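You operate a simulated robot arm through the tools that you are given. There is no shell and no other tool. Be economical: measure what you need, move in short steps, check, and stop when the job is done.

Carry out the task below with a simulated robot arm. There is one attempt and no reset: what you move stays moved.

JOB
Clean the sole of the warm iron with wax and felt.
Fine: the iron stands unplugged on its heel and stays there. Rub the wax stick on while the sole is warm, then buff with the felt pad till no mark shows. Put both back. Tip and drop nothing.
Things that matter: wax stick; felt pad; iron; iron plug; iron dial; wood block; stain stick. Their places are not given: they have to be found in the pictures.

Only the result counts: the job must be done as asked and must still hold three seconds after the hand-in. Knocking over, shifting, dropping, spilling or breaking anything else fails it.

ROBOT AND FRAMES
A 6-joint arm with a two-finger parallel gripper, fixed in place. Base frame: the origin is at the foot of the arm, x ahead of it, y to its left, z up. Units: cm, rad, N and s.
With the tool pointing down near the work surface it reaches from about 24 to 64 cm from the base axis. Its first joint turns from -1.152 to 1.152 rad. Payload 2.7 kg.
The tool frame sits at the grasp point between the pads (the TCP): z along the fingers, y along the line on which they close. The tips reach 2.3 cm beyond it. The gripper opens to 9.4 cm. The fingers are 3.8 cm wide and 1 cm thick; the gripper's body (5.4 by 9.6 cm) begins 3.9 cm behind the TCP.
Orientation is told as [roll, pitch, yaw] about the base's x, y, z axes, in that order, counted from this pose: with the fingers straight down and closing along the base's y, the tool's x points along the base's -x, its y along +y and its z along -z.

CONTROLS
- The arm moves only by the tool send_rows. Its arguments are lists of equal length, an entry for each row: "slide": the shift along the base's x, y, z in cm, a list of three; "turn": the turn, a rotation vector about the base's x, y, z in rad, a list of three. In form: {"slide": [[x, y, z], ...], "turn": [[rx, ry, rz], ...]}. A call has 1 to 10 rows; each row shifts and turns the commanded pose from where the row before left it. "gripper" is the opening, from 0 (shut) to 1 (fully open), set as the call begins (left out, the last holds). Rows are played at 5 a second. More than 5 cm and 0.15 rad between two rows, or a gripper value outside its range, and nothing of the call is played. Where a pose cannot be reached the arm comes as near as it can. A force on the tool above 40 N (or 10 N above the force at the start of the call, whichever is more), or a blocked arm, ends the call early, and 0.2 s more pass. Each finger travels about 4.5 cm/s and halts on what it meets, pressing with about 38 N; the grip force reading is that of the motor and also rises with nothing between the fingers. The clock runs only during rows and for 0.2 s after the last one: add rows that do not move to give the fingers time. It gives the time, the measured TCP pose, the force on the tool (base axes), the opening and the grip force at its end, in the units of the frame above (readings bear some noise).
- Cameras (640 x 400 px; columns grow to the right, rows downward): "scene" is fixed at [8.76, -44.62, 139.44]; the picture's right is [0.64, -0.77, 0.00], its down [-0.50, -0.41, -0.76] and it looks along [0.59, 0.49, -0.65] (base axes); focal length 245 px, centre (320, 200). "wrist" rides on the gripper at [8.6, 1.6, -7.4] in the tool frame; the picture's right is [-0.18, 0.98, 0.00], its down [-0.58, -0.11, -0.81] and it looks along [-0.79, -0.15, 0.59] (tool axes); focal length 243 px, centre (320, 200).
- capture(camera): a new picture of that camera. It takes no simulated time.
- locate(camera, pixels): for up to 12 pixels [column, row] of the newest picture of that camera ("zoom" is the newest enlarged one), the place [x, y, z] in the base frame of the surface seen there, good to about 0.3 cm. It takes no simulated time.
- inspect(camera, box): a new picture of the part [left, top, right, bottom] of that camera's present view, enlarged. It takes no simulated time.
- hand_in(): hands the job in; it is judged then, once.

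Go step by step. Measure first, check grasps and placings, and put right what went wrong. The budget is 80 turns and 38 pictures, counting those below and the enlarged ones. Unless the task says otherwise, let go and move clear before handing in, and close with one line.

The tools are called after "Emit:" as a command line: name --argument value ..., lists and objects as JSON in quotes. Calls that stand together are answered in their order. send_rows: Moves the arm, as the interface text tells. Its arguments: {"type":"object","properties":{"slide":{"type":"array","items":{"type":"array","items":{"type":"number"}}},"turn":{"type":"array","items":{"type":"array","items":{"type":"number"}}},"gripper":{"type":"number"}},"required":["slide","turn"]} The other tools are called the same way: capture (camera) takes a picture; locate (camera, pixels) gives the place of the surface under pixels of a picture; inspect (camera, box) takes an enlarged picture of a part of a camera's view; hand_in () hands the job in.

At the start:

```text
clock: 0.0
tcp_pos: [36.68, -11.88, 118.24]
tcp_rot: [0.0, 0.001, 0.001]
wrist_force: [0.3, 0.5, 0.1]
gripper_width: 9.41
finger_force: 0.1
```

scene: 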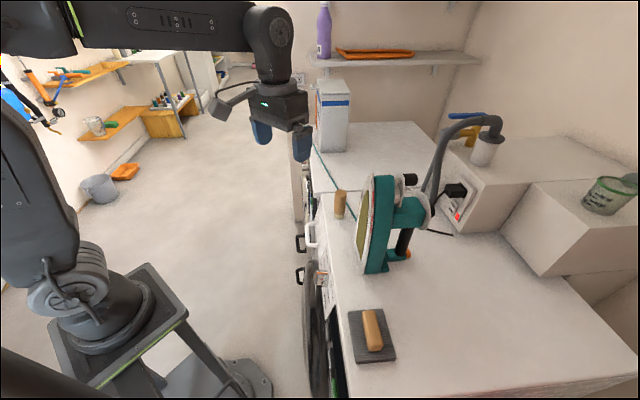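
wrist: 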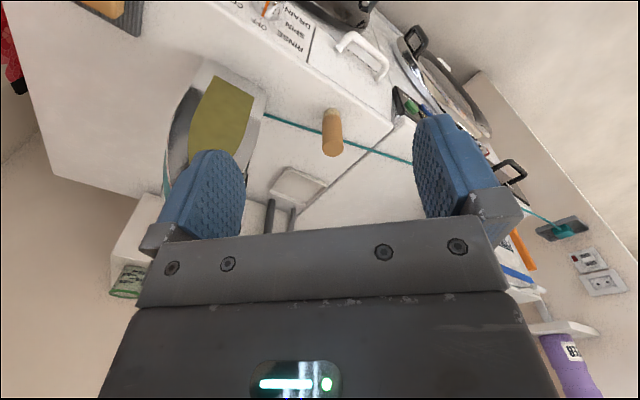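

The scene shows the iron at about (380,225), a cylinder at (340,203), a block on a dark pad at (372,330), and a plug near a socket at (455,195). I'll enlarge these areas first.

Emit:
inspect --camera "scene" --box '[310, 100, 510, 225]'

Emit:
inspect --camera "scene" --box '[310, 160, 470, 280]'

Emit:
inspect --camera "scene" --box '[320, 280, 440, 380]'

Emit:
inspect --camera "wrist" --box '[60, 0, 420, 225]'

```text
3.20 times, centred on (410, 162) of scene
```

zoom: 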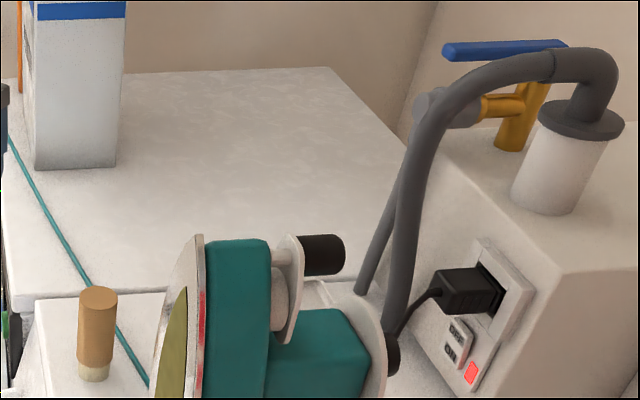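

```text
3.33 times, centred on (390, 220) of scene
```

zoom: 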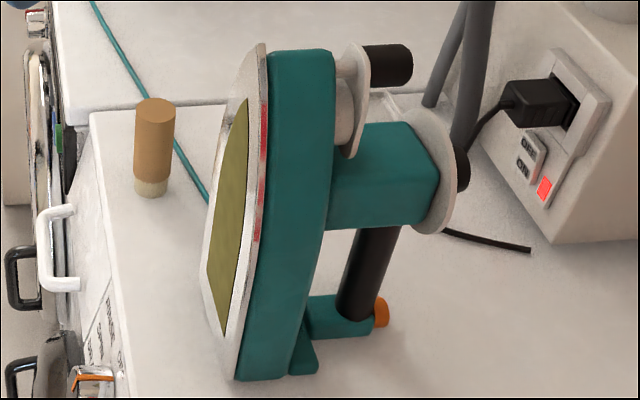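

```text
4.00 times, centred on (380, 330) of scene
```

zoom: 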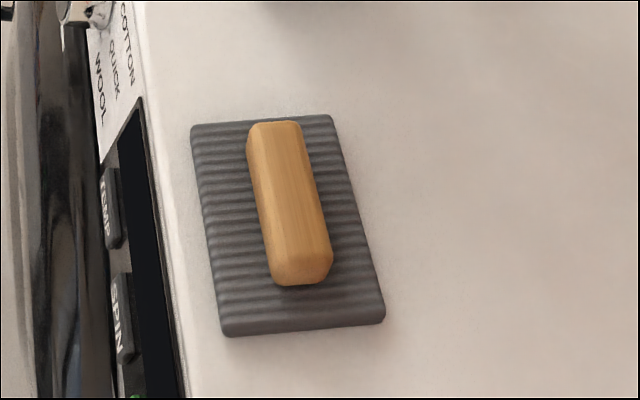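

```text
1.78 times, centred on (240, 112) of wrist
```

zoom: 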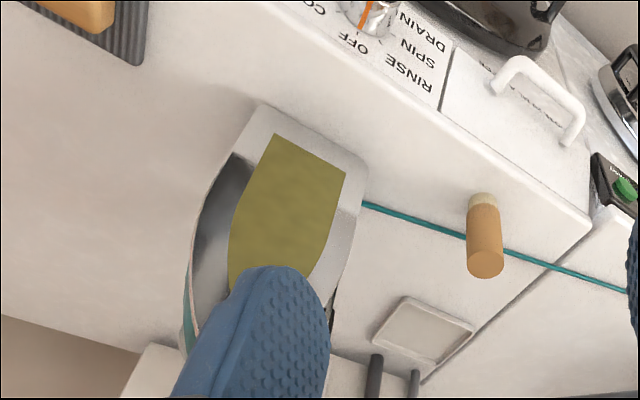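

The plug looks inserted in the socket at zoom (540,105), and the cylinder stands at (340,203). I can't yet tell what's what, so I'll measure positions first.

Emit:
capture --camera "scene"

Emit:
locate --camera "scene" --pixels '[[340, 193], [339, 216], [372, 330], [355, 318], [390, 358], [366, 215], [366, 262], [381, 178], [410, 180], [454, 191], [459, 216], [442, 232]]'

Emit:
locate --camera "scene" --pixels '[[396, 248], [407, 254], [350, 312], [385, 307], [397, 357], [358, 362], [372, 312], [376, 348], [461, 182], [613, 190], [430, 235], [340, 110]]'

```text
31 pictures are left
```

scene: 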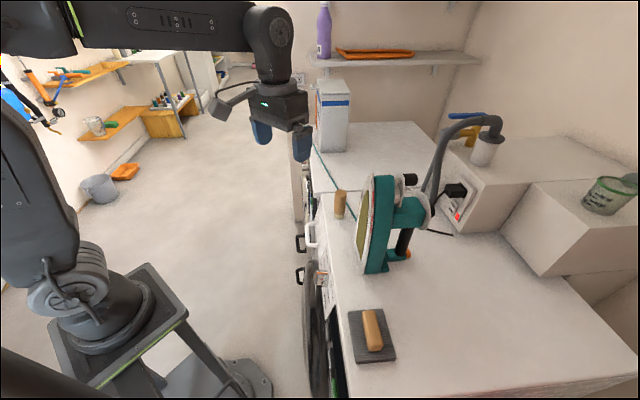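

```text
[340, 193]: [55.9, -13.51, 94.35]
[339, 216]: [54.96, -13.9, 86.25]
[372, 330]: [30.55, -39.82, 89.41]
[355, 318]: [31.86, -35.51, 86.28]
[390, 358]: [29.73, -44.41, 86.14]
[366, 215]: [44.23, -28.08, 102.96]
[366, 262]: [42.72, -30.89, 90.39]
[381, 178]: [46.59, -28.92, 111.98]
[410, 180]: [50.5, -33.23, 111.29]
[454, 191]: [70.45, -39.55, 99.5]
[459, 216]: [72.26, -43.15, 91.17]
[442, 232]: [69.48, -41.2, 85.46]
```

```text
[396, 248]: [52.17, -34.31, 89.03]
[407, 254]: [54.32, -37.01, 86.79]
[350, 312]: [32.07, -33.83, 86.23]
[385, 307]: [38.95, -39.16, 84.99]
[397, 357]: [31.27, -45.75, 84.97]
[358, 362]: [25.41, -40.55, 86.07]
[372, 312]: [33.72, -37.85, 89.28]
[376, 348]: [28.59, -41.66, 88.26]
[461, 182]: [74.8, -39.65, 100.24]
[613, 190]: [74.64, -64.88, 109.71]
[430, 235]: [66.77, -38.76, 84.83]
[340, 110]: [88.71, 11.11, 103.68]
```

Positions are measured; the iron sole faces roughly −x at x≈43, and the plug is at x≈70, z≈99.5. I'll move to about (27,-36,122) for a close look with the wrist camera.

Emit:
send_rows --slide '[[-2, -4, 1], [-2, -4, 1], [-2, -4, 1], [-2, -4, 1], [-1.5, -4, 0], [0, -4, 0], [0, 0, 0]]' --turn '[[0, 0, 0], [0, 0, 0], [0, 0, 0], [0, 0, 0], [0, 0, 0], [0, 0, 0], [0, 0, 0]]'

Emit:
capture --camera "wrist"

```text
clock: 1.6
tcp_pos: [27.0, -35.99, 122.31]
tcp_rot: [0.0, 0.001, -0.001]
wrist_force: [-0.2, -0.3, -0.8]
gripper_width: 9.4
finger_force: 0.1
```

```text
30 pictures are left
```

wrist: 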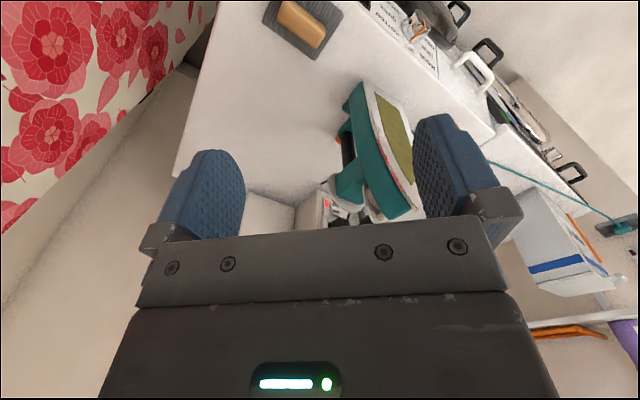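

The sole (about (395,130)) faces toward +y/−x, and the plug (about (330,210)) is partly hidden. I'll enlarge both it and the pad.

Emit:
inspect --camera "wrist" --box '[240, 70, 440, 230]'

Emit:
inspect --camera "wrist" --box '[240, 0, 400, 100]'

Emit:
locate --camera "wrist" --pixels '[[378, 105], [405, 108], [410, 150], [400, 170], [385, 120], [410, 130], [372, 95], [405, 185], [300, 130], [330, 50], [300, 25], [230, 120]]'

```text
2.50 times, centred on (340, 150) of wrist
```

zoom: 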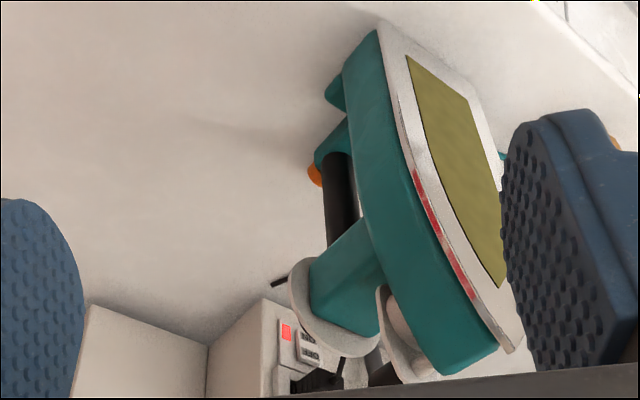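

```text
4.00 times, centred on (320, 50) of wrist
```

zoom: 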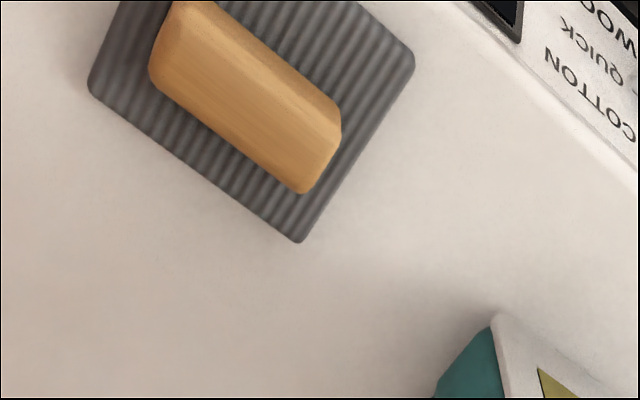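

```text
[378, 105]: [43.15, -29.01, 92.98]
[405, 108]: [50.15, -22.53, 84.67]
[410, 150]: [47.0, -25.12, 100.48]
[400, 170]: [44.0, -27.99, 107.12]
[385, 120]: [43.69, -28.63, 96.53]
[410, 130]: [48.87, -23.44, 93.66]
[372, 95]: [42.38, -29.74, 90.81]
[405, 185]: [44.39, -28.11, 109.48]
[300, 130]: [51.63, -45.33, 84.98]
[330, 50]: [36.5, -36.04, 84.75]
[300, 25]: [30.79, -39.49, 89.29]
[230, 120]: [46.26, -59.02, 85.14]
```

The sole is a vertical plane with normal about (−0.7, 0.7, 0), and the counter is at z≈84.9. I need to tell what the bar, the ribbed pad and the cylinder are, so I'll enlarge further.

Emit:
inspect --camera "scene" --box '[320, 180, 360, 225]'

Emit:
inspect --camera "scene" --box '[400, 165, 490, 245]'

```text
8.89 times, centred on (340, 202) of scene
```

zoom: 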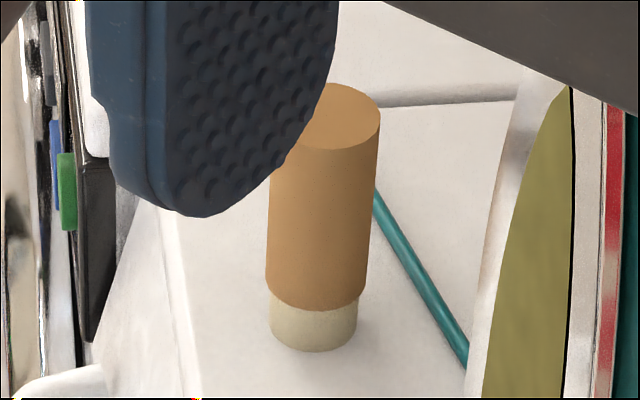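

```text
5.00 times, centred on (445, 205) of scene
```

zoom: 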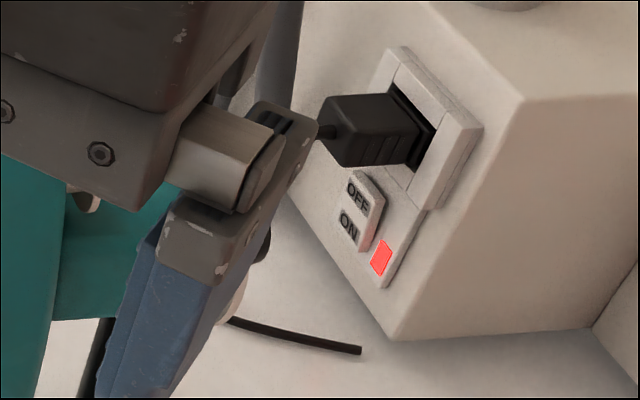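

The cylinder has a pale tip at the bottom, at zoom (315,320). The plug looks inserted next to a lit lamp, and a loose black cord end lies at zoom (360,350). I'll move over to look behind the iron and at the plug.

Emit:
send_rows --slide '[[3, -2, 0], [4, -2, 0], [4, -2, 0], [4, -2, 0], [3, -1, 0], [0, 0, 0]]' --turn '[[0, 0, 0], [0, 0, 0], [0, 0, 0], [0, 0, 0], [0, 0, 0], [0, 0, 0]]'

Emit:
capture --camera "wrist"

Emit:
inspect --camera "wrist" --box '[240, 60, 420, 240]'

```text
clock: 3.0
tcp_pos: [37.54, -40.73, 120.81]
tcp_rot: [0.0, -0.002, -0.001]
wrist_force: [-0.4, 0.4, -0.4]
gripper_width: 9.39
finger_force: 0.0
out of reach, approached as far as the arm can: row 3, 4, 5
```

```text
25 pictures are left
```

wrist: 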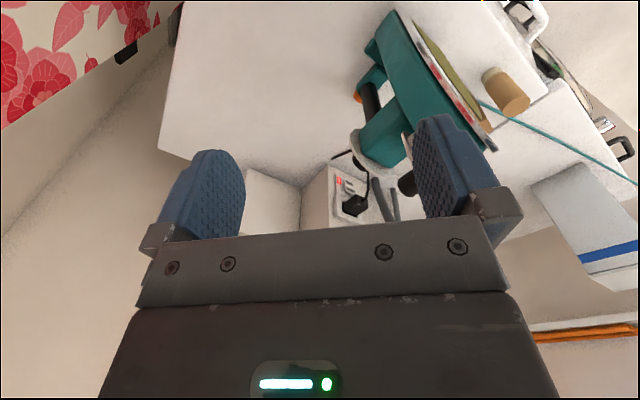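

```text
2.22 times, centred on (330, 150) of wrist
```

zoom: 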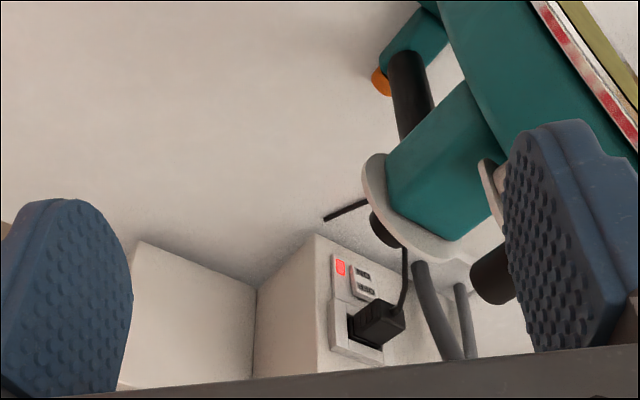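

The plug cord passes behind the iron's heel at zoom (405,260), and a loose cord end lies at (325,218). I'll look from the +y side to see whether the plug's cord joins the iron.

Emit:
send_rows --slide '[[-4, 2, 0], [-2, 4, 0], [0, 5, 0], [0, 5, 0], [2, 5, 0], [3, 5, 0], [3, 3, 0], [0, 0, 0]]' --turn '[[0, 0, 0], [0, 0, -0.1], [0, 0, -0.1], [0, 0, -0.1], [0, 0, -0.1], [0, 0, -0.1], [0, 0, -0.1], [0, 0, 0]]'

Emit:
capture --camera "wrist"

```text
refused: row 5 steps farther than a row can; nothing moved
```

```text
23 pictures are left
```

wrist: 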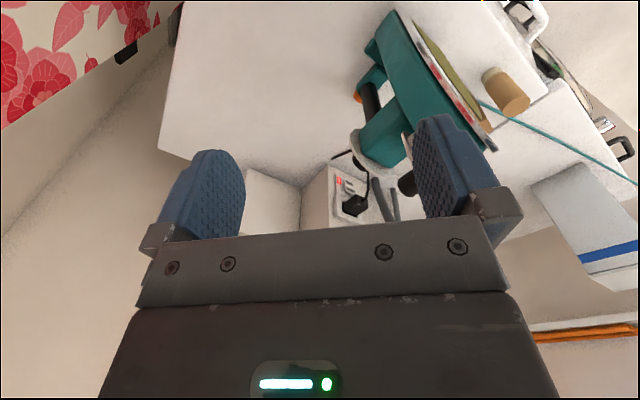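

That call was refused because a step was too long, and nothing moved. I'll repeat it with shorter rows.

Emit:
send_rows --slide '[[-4, 2, 0], [-2, 4, 0], [0, 4.5, 0], [0, 4.5, 0], [1, 4.5, 0], [2, 4, 0], [3, 3, 0], [3, 2, 0], [3, 1, 0], [0, 0, 0]]' --turn '[[0, 0, 0], [0, 0, -0.1], [0, 0, -0.1], [0, 0, -0.1], [0, 0, -0.1], [0, 0, -0.1], [0, 0, -0.1], [0, 0, 0], [0, 0, 0], [0, 0, 0]]'

```text
clock: 5.2
tcp_pos: [43.58, -11.09, 120.76]
tcp_rot: [-0.001, 0.001, -0.6]
wrist_force: [-0.3, 0.1, 0.0]
gripper_width: 9.39
finger_force: 0.1
```

The arm is now on the +y side at (43.6,-11.1,120.8), yawed −0.6. I'll take a picture.

Emit:
capture --camera "wrist"

Emit:
inspect --camera "wrist" --box '[240, 60, 430, 240]'

```text
22 pictures are left
```

wrist: 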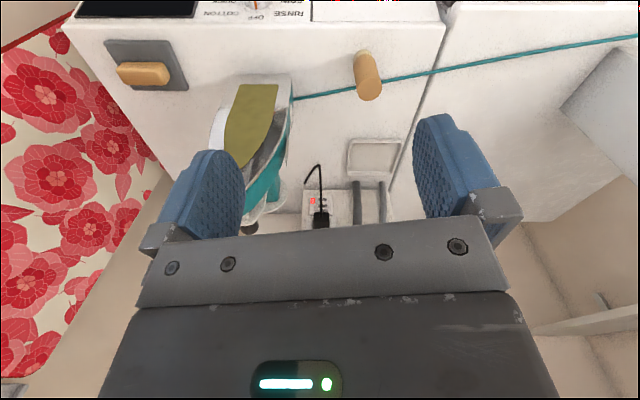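

```text
2.22 times, centred on (335, 150) of wrist
```

zoom: 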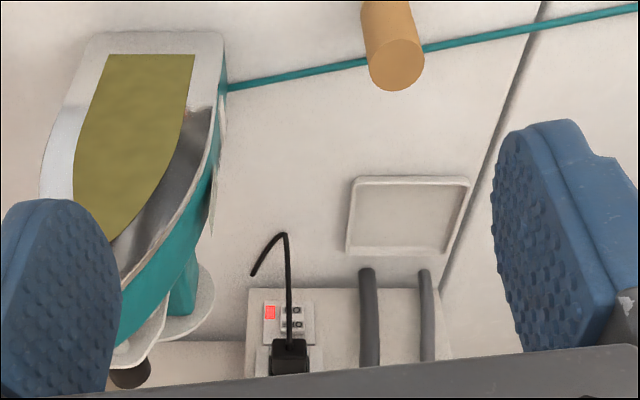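

The socketed plug's short cord ends loose on the counter at zoom (252,275), so it isn't the iron's. The iron's cord is the teal one running off to the right, so I'll turn left to follow it to its plug.

Emit:
send_rows --slide '[[-3, 2, 0], [-2, 2, 0], [-2, 2, 0], [0, 2, 0], [0, 2, 0], [0, 0, 0], [0, 0, 0], [0, 0, 0], [0, 0, 0]]' --turn '[[0, 0, 0.14], [0, 0, 0.14], [0, 0, 0.14], [0, 0, 0.14], [0, 0, 0.14], [0, 0, 0.14], [0, 0, 0.14], [0, 0, 0.12], [0, 0, 0]]'

Emit:
capture --camera "wrist"

```text
clock: 7.2
tcp_pos: [36.54, -1.13, 120.77]
tcp_rot: [-0.002, -0.001, 0.5]
wrist_force: [-0.8, -0.1, -0.8]
gripper_width: 9.4
finger_force: 0.0
```

```text
20 pictures are left
```

wrist: 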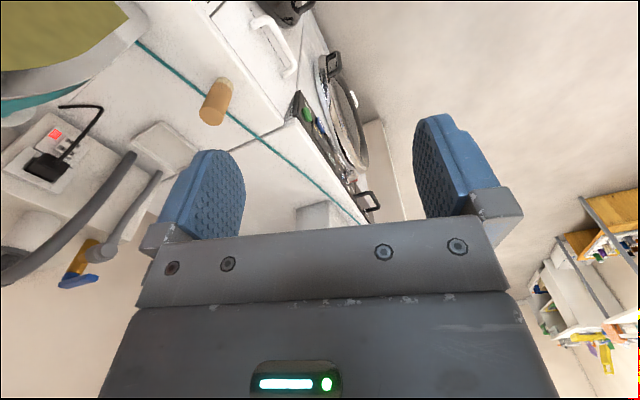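

The teal cord runs off under the gripper body at (365,222). I'll turn back to yaw ≈0, where the connector showed near (565,230), and zoom in there.

Emit:
send_rows --slide '[[0, -2, 0], [0, -2, 0], [0, -2, 0], [0, -2, 0], [0, 0, 0]]' --turn '[[0, 0, -0.14], [0, 0, -0.14], [0, 0, -0.14], [0, 0, -0.08], [0, 0, 0]]'

Emit:
inspect --camera "wrist" --box '[490, 180, 640, 300]'

Emit:
locate --camera "zoom" --pixels '[[300, 200], [320, 200], [250, 200], [350, 180]]'

```text
clock: 8.4
tcp_pos: [36.44, -9.15, 120.64]
tcp_rot: [0.0, 0.0, -0.003]
wrist_force: [-0.7, -0.3, 0.1]
gripper_width: 9.41
finger_force: 0.0
```

```text
3.33 times, centred on (565, 240) of wrist
```

zoom: 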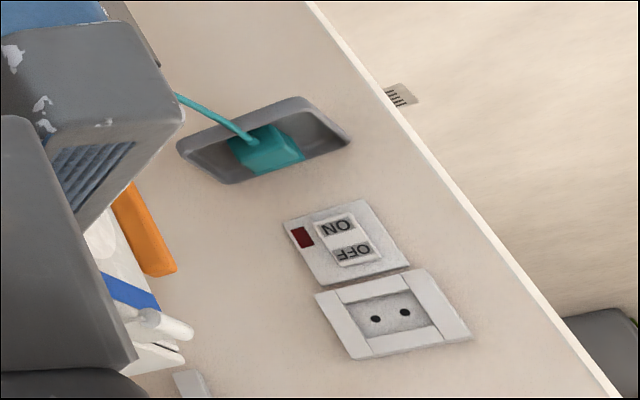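

```text
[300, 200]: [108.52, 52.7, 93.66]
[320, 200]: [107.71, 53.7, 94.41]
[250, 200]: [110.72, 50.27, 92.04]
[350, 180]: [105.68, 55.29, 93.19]
```

The iron's teal plug rests in a grey holder away from the empty socket, so the iron is unplugged as stated and stays that way. Next I'll get close to the bar and grey pad, with the yaw lined up to the bar, to identify them.

Emit:
send_rows --slide '[[-3, -3.8, 0], [-2, -4.4, 0], [-1, -4.5, 0], [0, -4.5, 0], [0, -4.5, 0], [0, -4.5, 0], [0, -3, -3], [0, -1.5, -4.5], [0, 0, -4.5], [0, 0, 0]]' --turn '[[0, 0, 0.14], [0, 0, 0.14], [0, 0, 0.14], [0, 0, 0.14], [0, 0, 0.12], [0, 0, 0], [0, 0, 0], [0, 0, 0], [0, 0, 0], [0, 0, 0]]'

Emit:
send_rows --slide '[[0, 0, -4.5], [0, 0, -4], [0, 0, 0]]' --turn '[[0, 0, 0], [0, 0, 0], [0, 0, 0]]'

Emit:
capture --camera "wrist"

```text
clock: 10.6
tcp_pos: [30.63, -39.85, 108.77]
tcp_rot: [-0.002, 0.0, 0.681]
wrist_force: [0.1, 0.0, 0.4]
gripper_width: 9.39
finger_force: 0.1
```

```text
clock: 11.4
tcp_pos: [30.43, -39.84, 100.21]
tcp_rot: [0.0, -0.001, 0.681]
wrist_force: [-0.3, 0.7, 0.4]
gripper_width: 9.39
finger_force: 0.0
```

```text
18 pictures are left
```

wrist: 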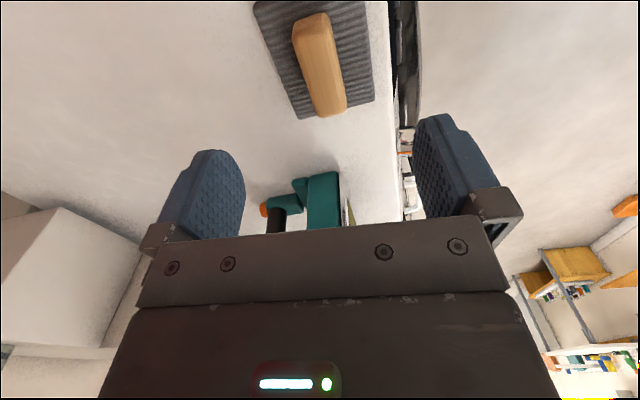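

Emit:
inspect --camera "wrist" --box '[240, 0, 400, 125]'

Emit:
locate --camera "wrist" --pixels '[[300, 118], [373, 100], [254, 5], [365, 5], [312, 20], [332, 108], [322, 70], [300, 60], [340, 60], [326, 114], [316, 14], [330, 60]]'

```text
3.20 times, centred on (320, 62) of wrist
```

zoom: 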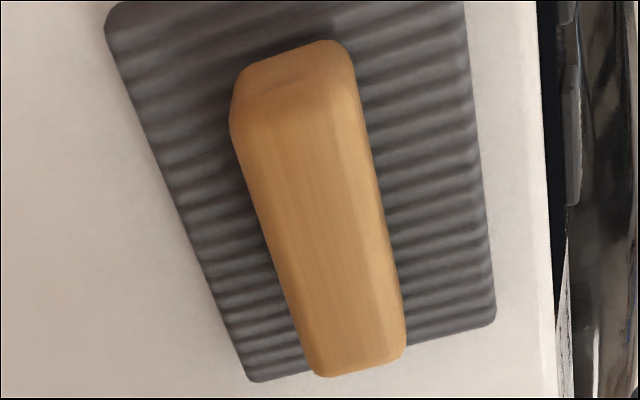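

```text
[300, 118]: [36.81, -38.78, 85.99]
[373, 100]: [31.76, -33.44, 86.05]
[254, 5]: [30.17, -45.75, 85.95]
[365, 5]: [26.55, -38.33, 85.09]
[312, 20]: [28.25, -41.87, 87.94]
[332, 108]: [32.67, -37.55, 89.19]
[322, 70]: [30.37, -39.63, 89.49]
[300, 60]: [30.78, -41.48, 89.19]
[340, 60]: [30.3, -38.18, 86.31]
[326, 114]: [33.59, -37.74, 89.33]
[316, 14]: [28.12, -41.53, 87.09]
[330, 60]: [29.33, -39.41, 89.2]
```

The bar has wood grain and sits about 5° skewed on the ribbed grey pad at zoom (320,230). I need a low view of the joint between bar and pad, so I'll tilt the camera level and look end-on.

Emit:
send_rows --slide '[[-1, -0.8, 1], [-1, -0.8, 0], [-1, -0.8, 0], [-1, -0.6, 0], [0, 0, 0], [0, 0, -3], [0, 0, -3.7], [0, 0, 0]]' --turn '[[0.079, -0.098, 0], [0.079, -0.098, 0], [0.079, -0.098, 0], [0.079, -0.098, 0], [0.079, -0.098, 0], [0, 0, 0], [0, 0, 0], [0, 0, 0]]'

Emit:
inspect --camera "wrist" --box '[220, 40, 440, 210]'

```text
clock: 13.2
tcp_pos: [27.81, -42.31, 94.56]
tcp_rot: [-0.001, -0.629, 0.682]
wrist_force: [-0.7, -0.7, 0.6]
gripper_width: 9.38
finger_force: 0.0
out of reach, approached as far as the arm can: row 5
```

```text
2.35 times, centred on (330, 125) of wrist
```

zoom: 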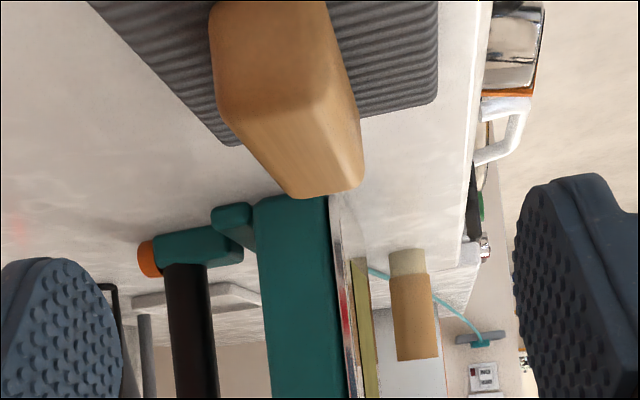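

The bar sits flush on the grey felt, so the two read as a felt pad with a wooden handle. The cylinder is a wood-handled stick with a wax tip. Waxing comes first, so I'll untilt, raise, and go round the front of the iron toward the cylinder at about (56,-13).

Emit:
send_rows --slide '[[0, 0, 4], [0, 0, 4], [0, 1, 4], [0, 4, 2], [1, 4.5, 1], [2, 4.5, 0], [3, 3.8, 0], [3, 3.8, 0], [3, 3.8, 0], [0, 0, 0]]' --turn '[[-0.079, 0.098, 0], [-0.079, 0.098, 0], [-0.079, 0.098, 0], [-0.079, 0.098, 0], [-0.079, 0.098, 0], [0, 0, 0], [0, 0, 0], [0, 0, 0], [0, 0, 0], [0, 0, 0]]'

Emit:
send_rows --slide '[[4, 2, 0], [4, 1.5, 0], [3, 0.5, -1], [0, 0, 0]]' --turn '[[0, 0, 0], [0, 0, 0], [0, 0, 0], [0, 0, 0]]'

Emit:
capture --camera "wrist"

```text
clock: 15.4
tcp_pos: [39.48, -16.86, 109.55]
tcp_rot: [0.0, -0.002, 0.68]
wrist_force: [0.1, -0.1, 0.7]
gripper_width: 9.38
finger_force: 0.0
```

```text
clock: 16.4
tcp_pos: [50.72, -12.92, 108.59]
tcp_rot: [0.0, 0.0, 0.678]
wrist_force: [-0.1, -0.1, -0.2]
gripper_width: 9.4
finger_force: 0.1
```

```text
15 pictures are left
```

wrist: 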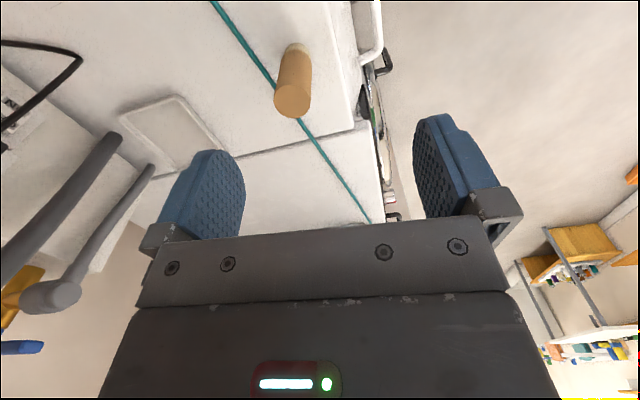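

The cylinder's top face is at about (292,102). I'll locate its top, sides and foot to get the exact centre.

Emit:
locate --camera "wrist" --pixels '[[278, 102], [292, 101], [307, 102], [292, 90], [293, 112], [297, 48], [296, 60], [280, 60], [330, 100]]'

```text
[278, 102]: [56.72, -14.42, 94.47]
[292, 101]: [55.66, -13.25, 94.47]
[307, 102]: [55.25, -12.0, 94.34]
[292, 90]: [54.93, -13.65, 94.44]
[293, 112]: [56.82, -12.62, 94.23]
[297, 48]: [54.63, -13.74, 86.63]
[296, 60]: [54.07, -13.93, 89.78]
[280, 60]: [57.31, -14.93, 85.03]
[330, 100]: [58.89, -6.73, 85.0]
```

The stick is centred at about (56.0,−13.2), from z 85 to 94.4. I'll descend to z≈91.5 and close on it.

Emit:
send_rows --slide '[[3, -0.2, 0], [2.3, -0.1, 0], [0, 0, -4.5], [0, 0, -4.5], [0, 0, -4], [0, 0, -2.5], [0, 0, -1.5], [0, 0, 0]]' --turn '[[0, 0, 0], [0, 0, 0], [0, 0, 0], [0, 0, 0], [0, 0, 0], [0, 0, 0], [0, 0, 0], [0, 0, 0]]'

Emit:
inspect --camera "wrist" --box '[140, 0, 500, 225]'

```text
clock: 18.2
tcp_pos: [56.05, -13.31, 91.56]
tcp_rot: [0.001, 0.0, 0.681]
wrist_force: [0.3, 0.9, 0.5]
gripper_width: 9.39
finger_force: 0.1
```

```text
1.78 times, centred on (320, 112) of wrist
```

zoom: 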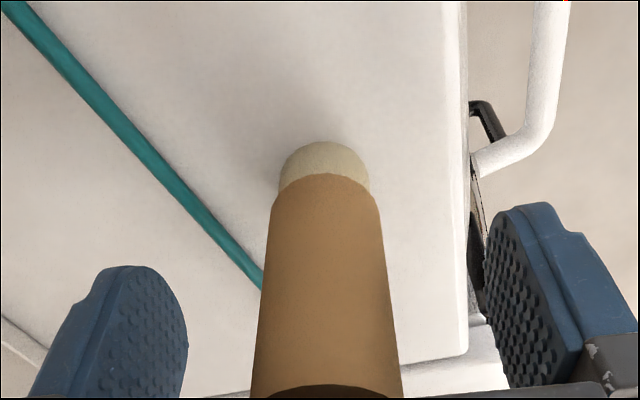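

The stick sits centred between the fingers, so I'll close on it.

Emit:
send_rows --slide '[[0, 0, 0], [0, 0, 0], [0, 0, 0], [0, 0, 0], [0, 0, 0], [0, 0, 0]]' --turn '[[0, 0, 0], [0, 0, 0], [0, 0, 0], [0, 0, 0], [0, 0, 0], [0, 0, 0]]' --gripper 0

Emit:
send_rows --slide '[[0, 0, 1], [0, 0, 3], [0, 0, 4], [-2, 3, 3], [-3, 3, 0], [0, 0, 0]]' --turn '[[0, 0, 0], [0, 0, 0], [0, 0, 0], [0, 0, 0], [0, 0, 0], [0, 0, 0]]'

```text
clock: 19.6
tcp_pos: [56.05, -13.33, 91.52]
tcp_rot: [0.001, 0.0, 0.681]
wrist_force: [-0.2, -0.5, 0.7]
gripper_width: 3.5
finger_force: 37.6
```

```text
clock: 21.0
tcp_pos: [50.76, -7.31, 102.63]
tcp_rot: [0.002, 0.0, 0.68]
wrist_force: [0.5, 0.4, 0.2]
gripper_width: 3.51
finger_force: 37.9
```

The stick is held, 3.5 cm wide. I'll turn the tool horizontal, pointing at the sole along (0.71,−0.71,0), at a standoff near (36.5,−16.7,103).

Emit:
send_rows --slide '[[-1.5, -0.5, 0], [-1.5, -1, 0], [-1.5, -1, 0], [-1.5, -1, 0], [-1.5, -1, 0], [-1.5, -1, 0], [-1.5, -1, 0], [-1.5, -1, 0], [-1.5, -1, 0], [0, 0, 0]]' --turn '[[0, 0, 0.105], [-0.101, -0.101, 0], [-0.101, -0.101, 0], [-0.101, -0.101, 0], [-0.101, -0.101, 0], [-0.101, -0.101, 0], [-0.101, -0.101, 0], [-0.101, -0.101, 0], [-0.101, -0.101, 0], [0, 0, 0]]'

Emit:
send_rows --slide '[[0, 0, 0], [0, 0, 0], [0, 0, 0], [0, 0, 0]]' --turn '[[-0.101, -0.101, 0], [-0.101, -0.101, 0], [-0.101, -0.101, 0], [0, 0, 0]]'

Emit:
capture --camera "scene"

```text
clock: 23.2
tcp_pos: [37.4, -15.84, 102.65]
tcp_rot: [-1.145, -0.002, 0.787]
wrist_force: [0.1, 0.2, -0.4]
gripper_width: 3.5
finger_force: 38.1
```

```text
clock: 24.2
tcp_pos: [38.06, -16.02, 102.63]
tcp_rot: [-1.572, -0.001, 0.786]
wrist_force: [-0.2, -0.9, -0.5]
gripper_width: 3.49
finger_force: 38.0
out of reach, approached as far as the arm can: row 1, 2
```

```text
13 pictures are left
```

scene: 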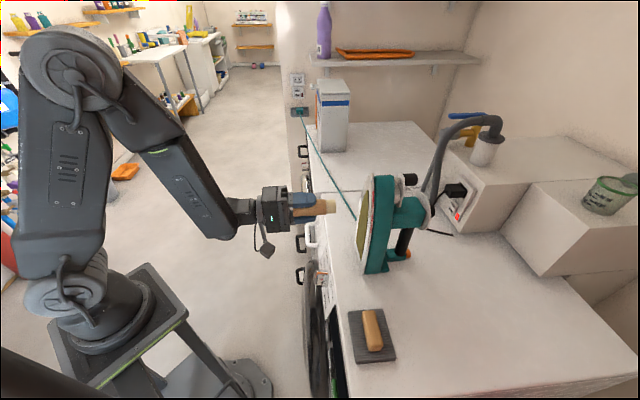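

The stick is now horizontal in front of the sole (scene (325,207)). I'll take a wrist view of the sole to measure the stain's extent and the plane.

Emit:
capture --camera "wrist"

```text
12 pictures are left
```

wrist: 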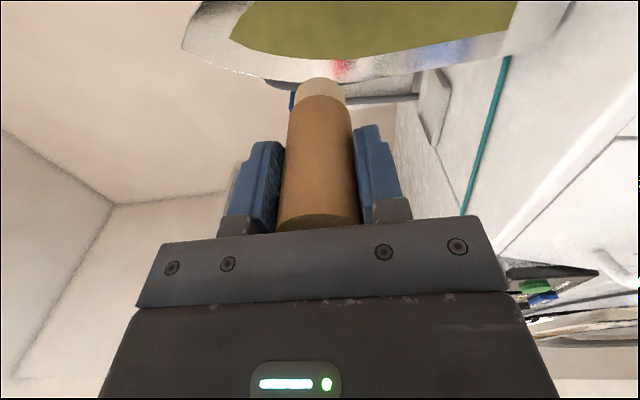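

In this view left is up: the stain runs from (235,38) at the top to (505,30) at the bottom. I'll locate points along the stain outline.

Emit:
locate --camera "wrist" --pixels '[[240, 35], [498, 32], [512, 6], [245, 8], [300, 50], [400, 52], [450, 44], [350, 20], [450, 10], [190, 45], [350, 72], [530, 40]]'

Emit:
locate --camera "scene" --pixels '[[368, 188], [360, 250], [362, 220], [372, 190], [364, 262], [356, 232]]'

```text
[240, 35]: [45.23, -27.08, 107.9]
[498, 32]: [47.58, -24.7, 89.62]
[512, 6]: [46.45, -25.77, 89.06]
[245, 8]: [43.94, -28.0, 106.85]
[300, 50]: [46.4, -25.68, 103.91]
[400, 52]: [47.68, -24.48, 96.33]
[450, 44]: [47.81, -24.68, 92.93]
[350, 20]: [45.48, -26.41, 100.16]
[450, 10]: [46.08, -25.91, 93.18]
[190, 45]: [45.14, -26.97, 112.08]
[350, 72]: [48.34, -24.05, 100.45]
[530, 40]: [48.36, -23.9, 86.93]
```

```text
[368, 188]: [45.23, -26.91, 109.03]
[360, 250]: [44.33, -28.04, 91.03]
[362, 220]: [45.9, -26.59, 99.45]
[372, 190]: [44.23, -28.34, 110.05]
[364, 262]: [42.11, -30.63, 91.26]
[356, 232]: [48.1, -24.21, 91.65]
```

The sole plane is x−y≈72.1, and the stain covers s=(x+y)/√2≈9.8…16.6 and z≈89…108.5. The wax tip is about 6.6 cm ahead of the TCP, so I'll move to a 1.6 cm gap low on the stain and then creep in.

Emit:
send_rows --slide '[[-0.9, -2.1, -3], [0, -0.8, -3], [0.8, -0.8, -3], [1.6, -1.2, -1.6], [0, 0, 0]]' --turn '[[0, 0, 0], [0, 0, 0], [0, 0, 0], [0, 0, 0], [0, 0, 0]]'

Emit:
send_rows --slide '[[0.35, -0.35, 0], [0.35, -0.35, 0], [0.14, -0.14, 0], [0.07, -0.07, 0], [0, 0, 0]]' --turn '[[0, 0, 0], [0, 0, 0], [0, 0, 0], [0, 0, 0], [0, 0, 0]]'

```text
clock: 25.4
tcp_pos: [39.65, -20.99, 91.8]
tcp_rot: [-1.573, 0.001, 0.787]
wrist_force: [-0.2, 0.3, -0.6]
gripper_width: 3.51
finger_force: 37.7
```

```text
clock: 26.6
tcp_pos: [40.49, -21.83, 91.94]
tcp_rot: [-1.574, 0.0, 0.786]
wrist_force: [0.2, 0.1, -0.5]
gripper_width: 3.51
finger_force: 37.9
```

No contact yet: x−y=62.3 and force ≈0. I'll creep in 2 mm at a time along the normal.

Emit:
send_rows --slide '[[0.07, -0.07, 0], [0.07, -0.07, 0], [0, 0, 0]]' --turn '[[0, 0, 0], [0, 0, 0], [0, 0, 0]]'

Emit:
send_rows --slide '[[0.07, -0.07, 0], [0, 0, 0]]' --turn '[[0, 0, 0], [0, 0, 0]]'

Emit:
send_rows --slide '[[0.07, -0.07, 0], [0, 0, 0]]' --turn '[[0, 0, 0], [0, 0, 0]]'

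```text
clock: 27.4
tcp_pos: [40.71, -22.06, 91.92]
tcp_rot: [-1.572, -0.001, 0.785]
wrist_force: [-1.1, 0.0, -0.8]
gripper_width: 3.52
finger_force: 37.6
```

```text
clock: 28.0
tcp_pos: [40.79, -21.94, 91.93]
tcp_rot: [-1.573, 0.0, 0.783]
wrist_force: [0.6, 0.2, -0.1]
gripper_width: 3.52
finger_force: 37.9
```

```text
clock: 28.6
tcp_pos: [40.8, -22.04, 92.11]
tcp_rot: [-1.571, -0.001, 0.785]
wrist_force: [-2.6, 2.9, 1.7]
gripper_width: 3.5
finger_force: 38.2
```

Contact: about 3.9 N along the normal at x−y=62.84. I'll stroke upward along the centre column and watch the force.

Emit:
send_rows --slide '[[0, 0, -0.9], [0, 0, -0.9], [0, 0, 1.5], [0, 0, 1.5], [0, 0, 1.5], [0, 0, 0]]' --turn '[[0, 0, 0], [0, 0, 0], [0, 0, 0], [0, 0, 0], [0, 0, 0], [0, 0, 0]]'

Emit:
inspect --camera "scene" --box '[310, 160, 430, 280]'

```text
clock: 30.0
tcp_pos: [40.74, -22.11, 94.61]
tcp_rot: [-1.573, -0.001, 0.786]
wrist_force: [-0.9, -0.1, -1.2]
gripper_width: 3.5
finger_force: 38.0
```

```text
3.33 times, centred on (370, 220) of scene
```

zoom: 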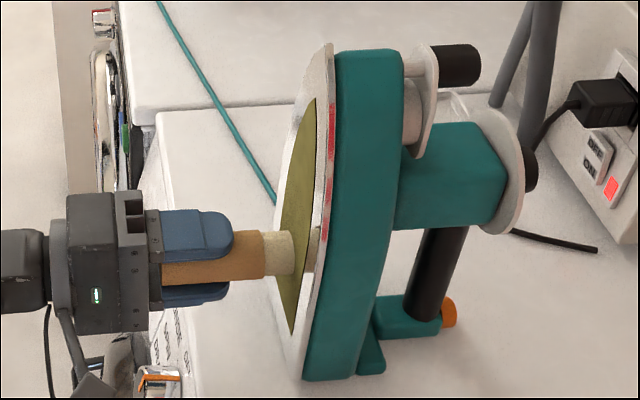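

The tip sits at the sole with force now near zero, and the iron hasn't moved. I'll press in 1 mm more and continue the stroke in short checked pieces.

Emit:
send_rows --slide '[[0.07, -0.07, 0], [0, 0, 0.5], [0, 0, 1], [0, 0, 1]]' --turn '[[0, 0, 0], [0, 0, 0], [0, 0, 0], [0, 0, 0]]'

Emit:
send_rows --slide '[[0, 0, 1], [0, 0, 1], [0, 0, 1], [0, 0, 0]]' --turn '[[0, 0, 0], [0, 0, 0], [0, 0, 0], [0, 0, 0]]'

```text
clock: 31.0
tcp_pos: [40.79, -22.19, 97.1]
tcp_rot: [-1.575, 0.0, 0.785]
wrist_force: [-0.2, -0.1, 0.2]
gripper_width: 3.49
finger_force: 38.2
```

```text
clock: 32.0
tcp_pos: [40.78, -22.12, 100.3]
tcp_rot: [-1.571, 0.002, 0.785]
wrist_force: [1.1, 1.0, 0.0]
gripper_width: 3.52
finger_force: 38.2
```

No contact force at z=100, so I'll press in by further 1 mm steps until contact shows.

Emit:
send_rows --slide '[[0.07, -0.07, 0], [0, 0, 0]]' --turn '[[0, 0, 0], [0, 0, 0]]'

Emit:
send_rows --slide '[[0.07, -0.07, 0], [0, 0, 0]]' --turn '[[0, 0, 0], [0, 0, 0]]'

```text
clock: 32.6
tcp_pos: [40.84, -22.15, 100.33]
tcp_rot: [-1.572, 0.0, 0.786]
wrist_force: [-2.4, 2.1, -0.2]
gripper_width: 3.5
finger_force: 38.2
```

```text
clock: 33.2
tcp_pos: [40.96, -22.27, 100.2]
tcp_rot: [-1.572, 0.0, 0.787]
wrist_force: [-2.4, 2.8, 0.5]
gripper_width: 3.5
finger_force: 38.1
```

About 3.5 N of contact now at x−y≈63.1. I'll stroke up the centre column and back while reading the force.

Emit:
send_rows --slide '[[0, 0, 1], [0, 0, 1], [0, 0, 1], [0, 0, 1], [0, 0, 1], [0, 0, 1]]' --turn '[[0, 0, 0], [0, 0, 0], [0, 0, 0], [0, 0, 0], [0, 0, 0], [0, 0, 0]]'

Emit:
inspect --camera "scene" --box '[310, 160, 430, 280]'

```text
clock: 34.6
tcp_pos: [41.01, -22.18, 106.24]
tcp_rot: [-1.573, 0.0, 0.787]
wrist_force: [-1.1, -0.8, -0.4]
gripper_width: 3.51
finger_force: 37.8
```

```text
3.33 times, centred on (370, 220) of scene
```

zoom: 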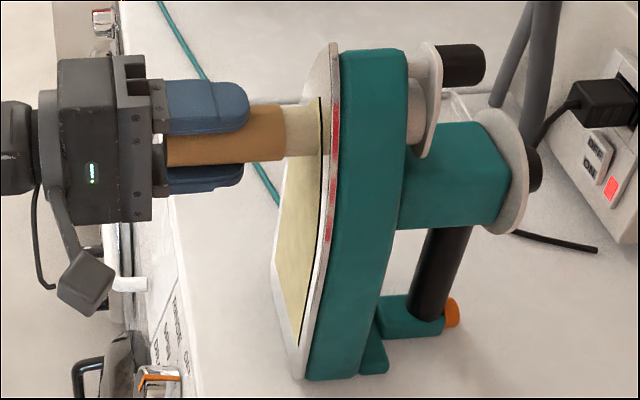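

The patch has turned from olive to pale wax in zoom (305,270). The iron slid about 2 mm under roughly 4 N, so from here I'll press more lightly. I'll back off now and check wax coverage with the wrist camera.

Emit:
send_rows --slide '[[-0.5, 0.5, 0], [-2, 2, -1], [-2, 2, -2], [0, 0, 0]]' --turn '[[0, 0, 0], [0, 0, 0], [0, 0, 0], [0, 0, 0]]'

Emit:
capture --camera "wrist"

```text
clock: 35.6
tcp_pos: [37.23, -18.07, 103.08]
tcp_rot: [-1.573, 0.002, 0.785]
wrist_force: [0.6, 0.3, -0.8]
gripper_width: 3.52
finger_force: 37.6
out of reach, approached as far as the arm can: row 3
```

```text
9 pictures are left
```

wrist: 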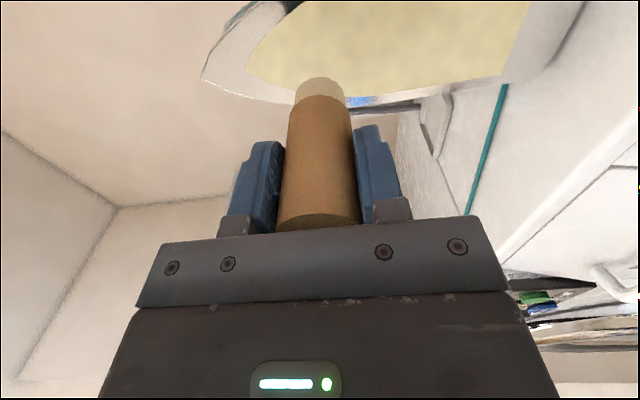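

The patch is uniformly pale, so it is fully waxed. I'll return the stick upright to its spot, reversing the rotation while moving away.

Emit:
send_rows --slide '[[1, 1.2, 0], [1.3, 1.2, 0], [1.3, 1.2, 0], [1.3, 1.2, 0], [1.3, 1.2, 0], [1.3, 1.2, 0], [1.3, 1.2, 0], [1.3, 1.2, 0], [1.3, 1.2, 0], [1.3, 0, 0]]' --turn '[[0.101, 0.101, 0], [0.101, 0.101, 0], [0.101, 0.101, 0], [0.101, 0.101, 0], [0.101, 0.101, 0], [0.101, 0.101, 0], [0.101, 0.101, 0], [0.101, 0.101, 0], [0.101, 0.101, 0], [0.101, 0.101, 0]]'

Emit:
send_rows --slide '[[0, 0, 0], [0, 0, 0], [0, 0, 0]]' --turn '[[0.101, 0.101, 0], [0, 0, -0.105], [0, 0, 0]]'

```text
clock: 37.8
tcp_pos: [50.04, -7.19, 103.14]
tcp_rot: [-0.143, -0.002, 0.786]
wrist_force: [0.7, -0.4, -0.6]
gripper_width: 3.54
finger_force: 38.1
```

```text
clock: 38.6
tcp_pos: [50.08, -7.37, 103.09]
tcp_rot: [0.0, -0.001, 0.679]
wrist_force: [-0.8, 0.0, -0.8]
gripper_width: 3.48
finger_force: 38.2
```

Upright again at (50.1,−7.4,103.1). I'll move over the original spot and lower to just above the counter.

Emit:
send_rows --slide '[[3, -3, 0], [2.97, -2.94, 0], [0, 0, -4], [0, 0, -4], [0, 0, -2.5], [0, 0, -0.7], [0, 0, 0]]' --turn '[[0, 0, 0], [0, 0, 0], [0, 0, 0], [0, 0, 0], [0, 0, 0], [0, 0, 0], [0, 0, 0]]'

Emit:
send_rows --slide '[[0, 0, -0.15], [0, 0, -0.1], [0, 0, 0]]' --turn '[[0, 0, 0], [0, 0, 0], [0, 0, 0]]'

```text
clock: 40.2
tcp_pos: [56.01, -13.21, 92.03]
tcp_rot: [0.0, 0.0, 0.679]
wrist_force: [-0.1, 0.0, -1.1]
gripper_width: 3.5
finger_force: 37.6
```

```text
clock: 41.0
tcp_pos: [56.03, -13.32, 91.69]
tcp_rot: [-0.001, 0.001, 0.679]
wrist_force: [-1.6, 0.5, 4.9]
gripper_width: 3.49
finger_force: 38.3
```

The stick touches the counter (4.9 N up at z=91.69). I'll open and wait, then lift clear.

Emit:
send_rows --slide '[[0, 0, 0], [0, 0, 0], [0, 0, 0], [0, 0, 0], [0, 0, 0], [0, 0, 0], [0, 0, 3], [0, 0, 4], [0, 0, 4], [0, 0, 4]]' --turn '[[0, 0, 0], [0, 0, 0], [0, 0, 0], [0, 0, 0], [0, 0, 0], [0, 0, 0], [0, 0, 0], [0, 0, 0], [0, 0, 0], [0, 0, 0]]' --gripper 1

Emit:
send_rows --slide '[[-3, 0.5, 0], [-4, -1, 0], [-4, -2, 0], [-3, -2.5, 0], [-3, -3.8, 0], [-3, -3.8, 0], [-2, -4.5, 0], [-1, -4.5, 0], [0, -4, 0], [0, 0, 0]]' --turn '[[0, 0, 0], [0, 0, 0], [0, 0, 0], [0, 0, 0], [0, 0, 0], [0, 0, 0], [0, 0, 0], [0, 0, 0], [0, 0, 0], [0, 0, 0]]'

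Emit:
capture --camera "scene"

```text
clock: 43.2
tcp_pos: [56.05, -13.18, 106.84]
tcp_rot: [0.0, 0.0, 0.683]
wrist_force: [0.0, 0.9, -0.3]
gripper_width: 9.39
finger_force: 0.1
```

```text
clock: 45.4
tcp_pos: [32.96, -38.95, 106.59]
tcp_rot: [-0.001, 0.0, 0.681]
wrist_force: [0.0, 0.7, 0.5]
gripper_width: 9.41
finger_force: 0.0
```

```text
8 pictures are left
```

scene: 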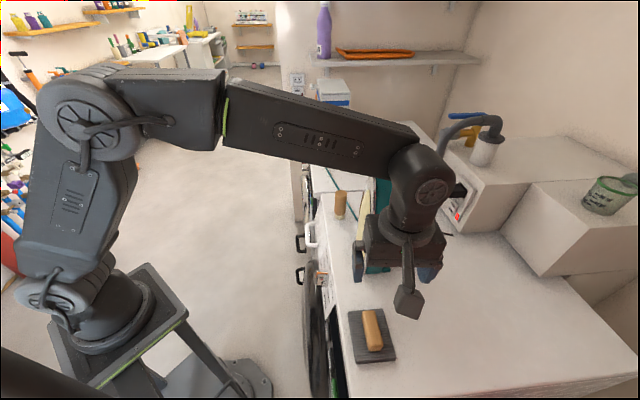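

The wax stick stands back at (340,205). Now the pad: I'll go over its handle centre (30.9,−39.75) and descend to z≈88.9, so the tips end just above the felt.

Emit:
send_rows --slide '[[-2.06, -0.8, 0], [0, 0, -4.5], [0, 0, -4.5], [0, 0, -4], [0, 0, -2.5], [0, 0, -1.4], [0, 0, -0.7], [0, 0, 0]]' --turn '[[0, 0, 0], [0, 0, 0], [0, 0, 0], [0, 0, 0], [0, 0, 0], [0, 0, 0], [0, 0, 0], [0, 0, 0]]'

Emit:
inspect --camera "wrist" --box '[140, 0, 500, 225]'

```text
clock: 47.2
tcp_pos: [30.81, -39.66, 89.13]
tcp_rot: [0.0, -0.001, 0.681]
wrist_force: [0.5, -0.2, 0.4]
gripper_width: 9.39
finger_force: 0.0
```

```text
1.78 times, centred on (320, 112) of wrist
```

zoom: 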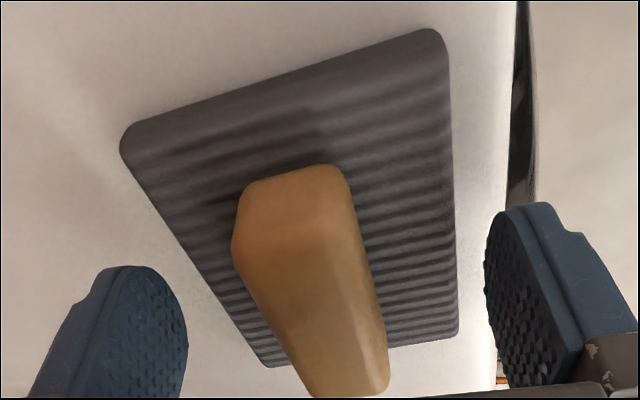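

The handle lies between the fingers at zoom (305,280). I'll lower 2 mm more, close, then lift slightly.

Emit:
send_rows --slide '[[0, 0, -0.2], [0, 0, 0], [0, 0, 0], [0, 0, 0], [0, 0, 0], [0, 0, 0]]' --turn '[[0, 0, 0], [0, 0, 0], [0, 0, 0], [0, 0, 0], [0, 0, 0], [0, 0, 0]]' --gripper 0

Emit:
send_rows --slide '[[0, 0, 1], [0, 0, 1], [0, 0, 0]]' --turn '[[0, 0, 0], [0, 0, 0], [0, 0, 0]]'

Emit:
inspect --camera "scene" --box '[320, 260, 440, 380]'

```text
clock: 48.6
tcp_pos: [30.95, -39.66, 88.87]
tcp_rot: [-0.001, 0.001, 0.68]
wrist_force: [0.1, 0.4, 0.3]
gripper_width: 2.72
finger_force: 37.6
```

```text
clock: 49.4
tcp_pos: [30.88, -39.68, 90.75]
tcp_rot: [-0.001, 0.001, 0.68]
wrist_force: [0.0, -0.1, -1.3]
gripper_width: 2.73
finger_force: 37.7
```

```text
3.33 times, centred on (380, 320) of scene
```

zoom: 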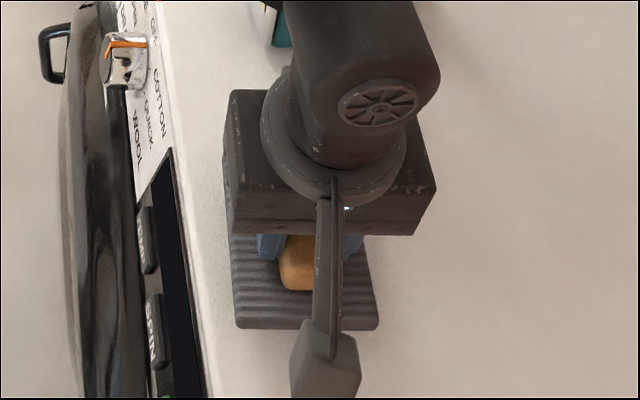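

I need to know whether the pad rose with the handle, so I'll locate its surface near zoom (260,300) and (350,315).

Emit:
locate --camera "zoom" --pixels '[[250, 290], [260, 310], [365, 300], [300, 315], [300, 270]]'

```text
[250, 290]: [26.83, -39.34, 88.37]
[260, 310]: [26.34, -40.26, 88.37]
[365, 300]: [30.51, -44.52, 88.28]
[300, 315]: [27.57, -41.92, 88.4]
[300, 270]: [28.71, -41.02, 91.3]
```

The pad rose with the handle (z 88.4 versus 86.2), so it is one piece. I'll lift it high and carry it round to the front of the iron.

Emit:
send_rows --slide '[[0, 0, 4.5], [0, 0, 4.5], [0, 0, 4.5], [-1, 4.5, 0], [-1, 4.5, 0], [0.5, 4.5, 0], [2, 4, 0], [3.5, 3, 0], [3.5, 3, 0], [3.5, 2.5, 0]]' --turn '[[0, 0, 0], [0, 0, 0], [0, 0, 0], [0, 0, 0], [0, 0, 0], [0, 0, 0], [0, 0, 0], [0, 0, 0], [0, 0, 0], [0, 0, 0.105]]'

Emit:
send_rows --slide '[[1, 1, 0], [0, 0, 0], [0, 0, 0], [0, 0, 0], [0, 0, 0], [0, 0, 0], [0, 0, 0], [-1, -1, 0], [-1, -1, 0], [-1, -1, 0]]' --turn '[[-0.101, -0.101, 0], [-0.101, -0.101, 0], [-0.101, -0.101, 0], [-0.101, -0.101, 0], [-0.101, -0.101, 0], [-0.101, -0.101, 0], [-0.101, -0.101, 0], [-0.101, -0.101, 0], [-0.101, -0.101, 0], [-0.101, -0.101, 0]]'

Emit:
send_rows --slide '[[0, 0, 0], [0, 0, 0]]' --turn '[[-0.101, -0.101, 0], [0, 0, 0]]'

```text
clock: 51.6
tcp_pos: [41.9, -13.5, 104.36]
tcp_rot: [0.0, 0.001, 0.786]
wrist_force: [-0.8, 0.2, -1.0]
gripper_width: 2.73
finger_force: 38.1
```

```text
clock: 53.8
tcp_pos: [39.86, -15.56, 104.3]
tcp_rot: [-1.431, -0.002, 0.786]
wrist_force: [0.2, -0.9, -1.2]
gripper_width: 2.74
finger_force: 38.3
```

```text
clock: 54.4
tcp_pos: [39.73, -15.71, 104.27]
tcp_rot: [-1.572, -0.001, 0.786]
wrist_force: [1.1, 0.4, -1.0]
gripper_width: 2.73
finger_force: 37.8
```

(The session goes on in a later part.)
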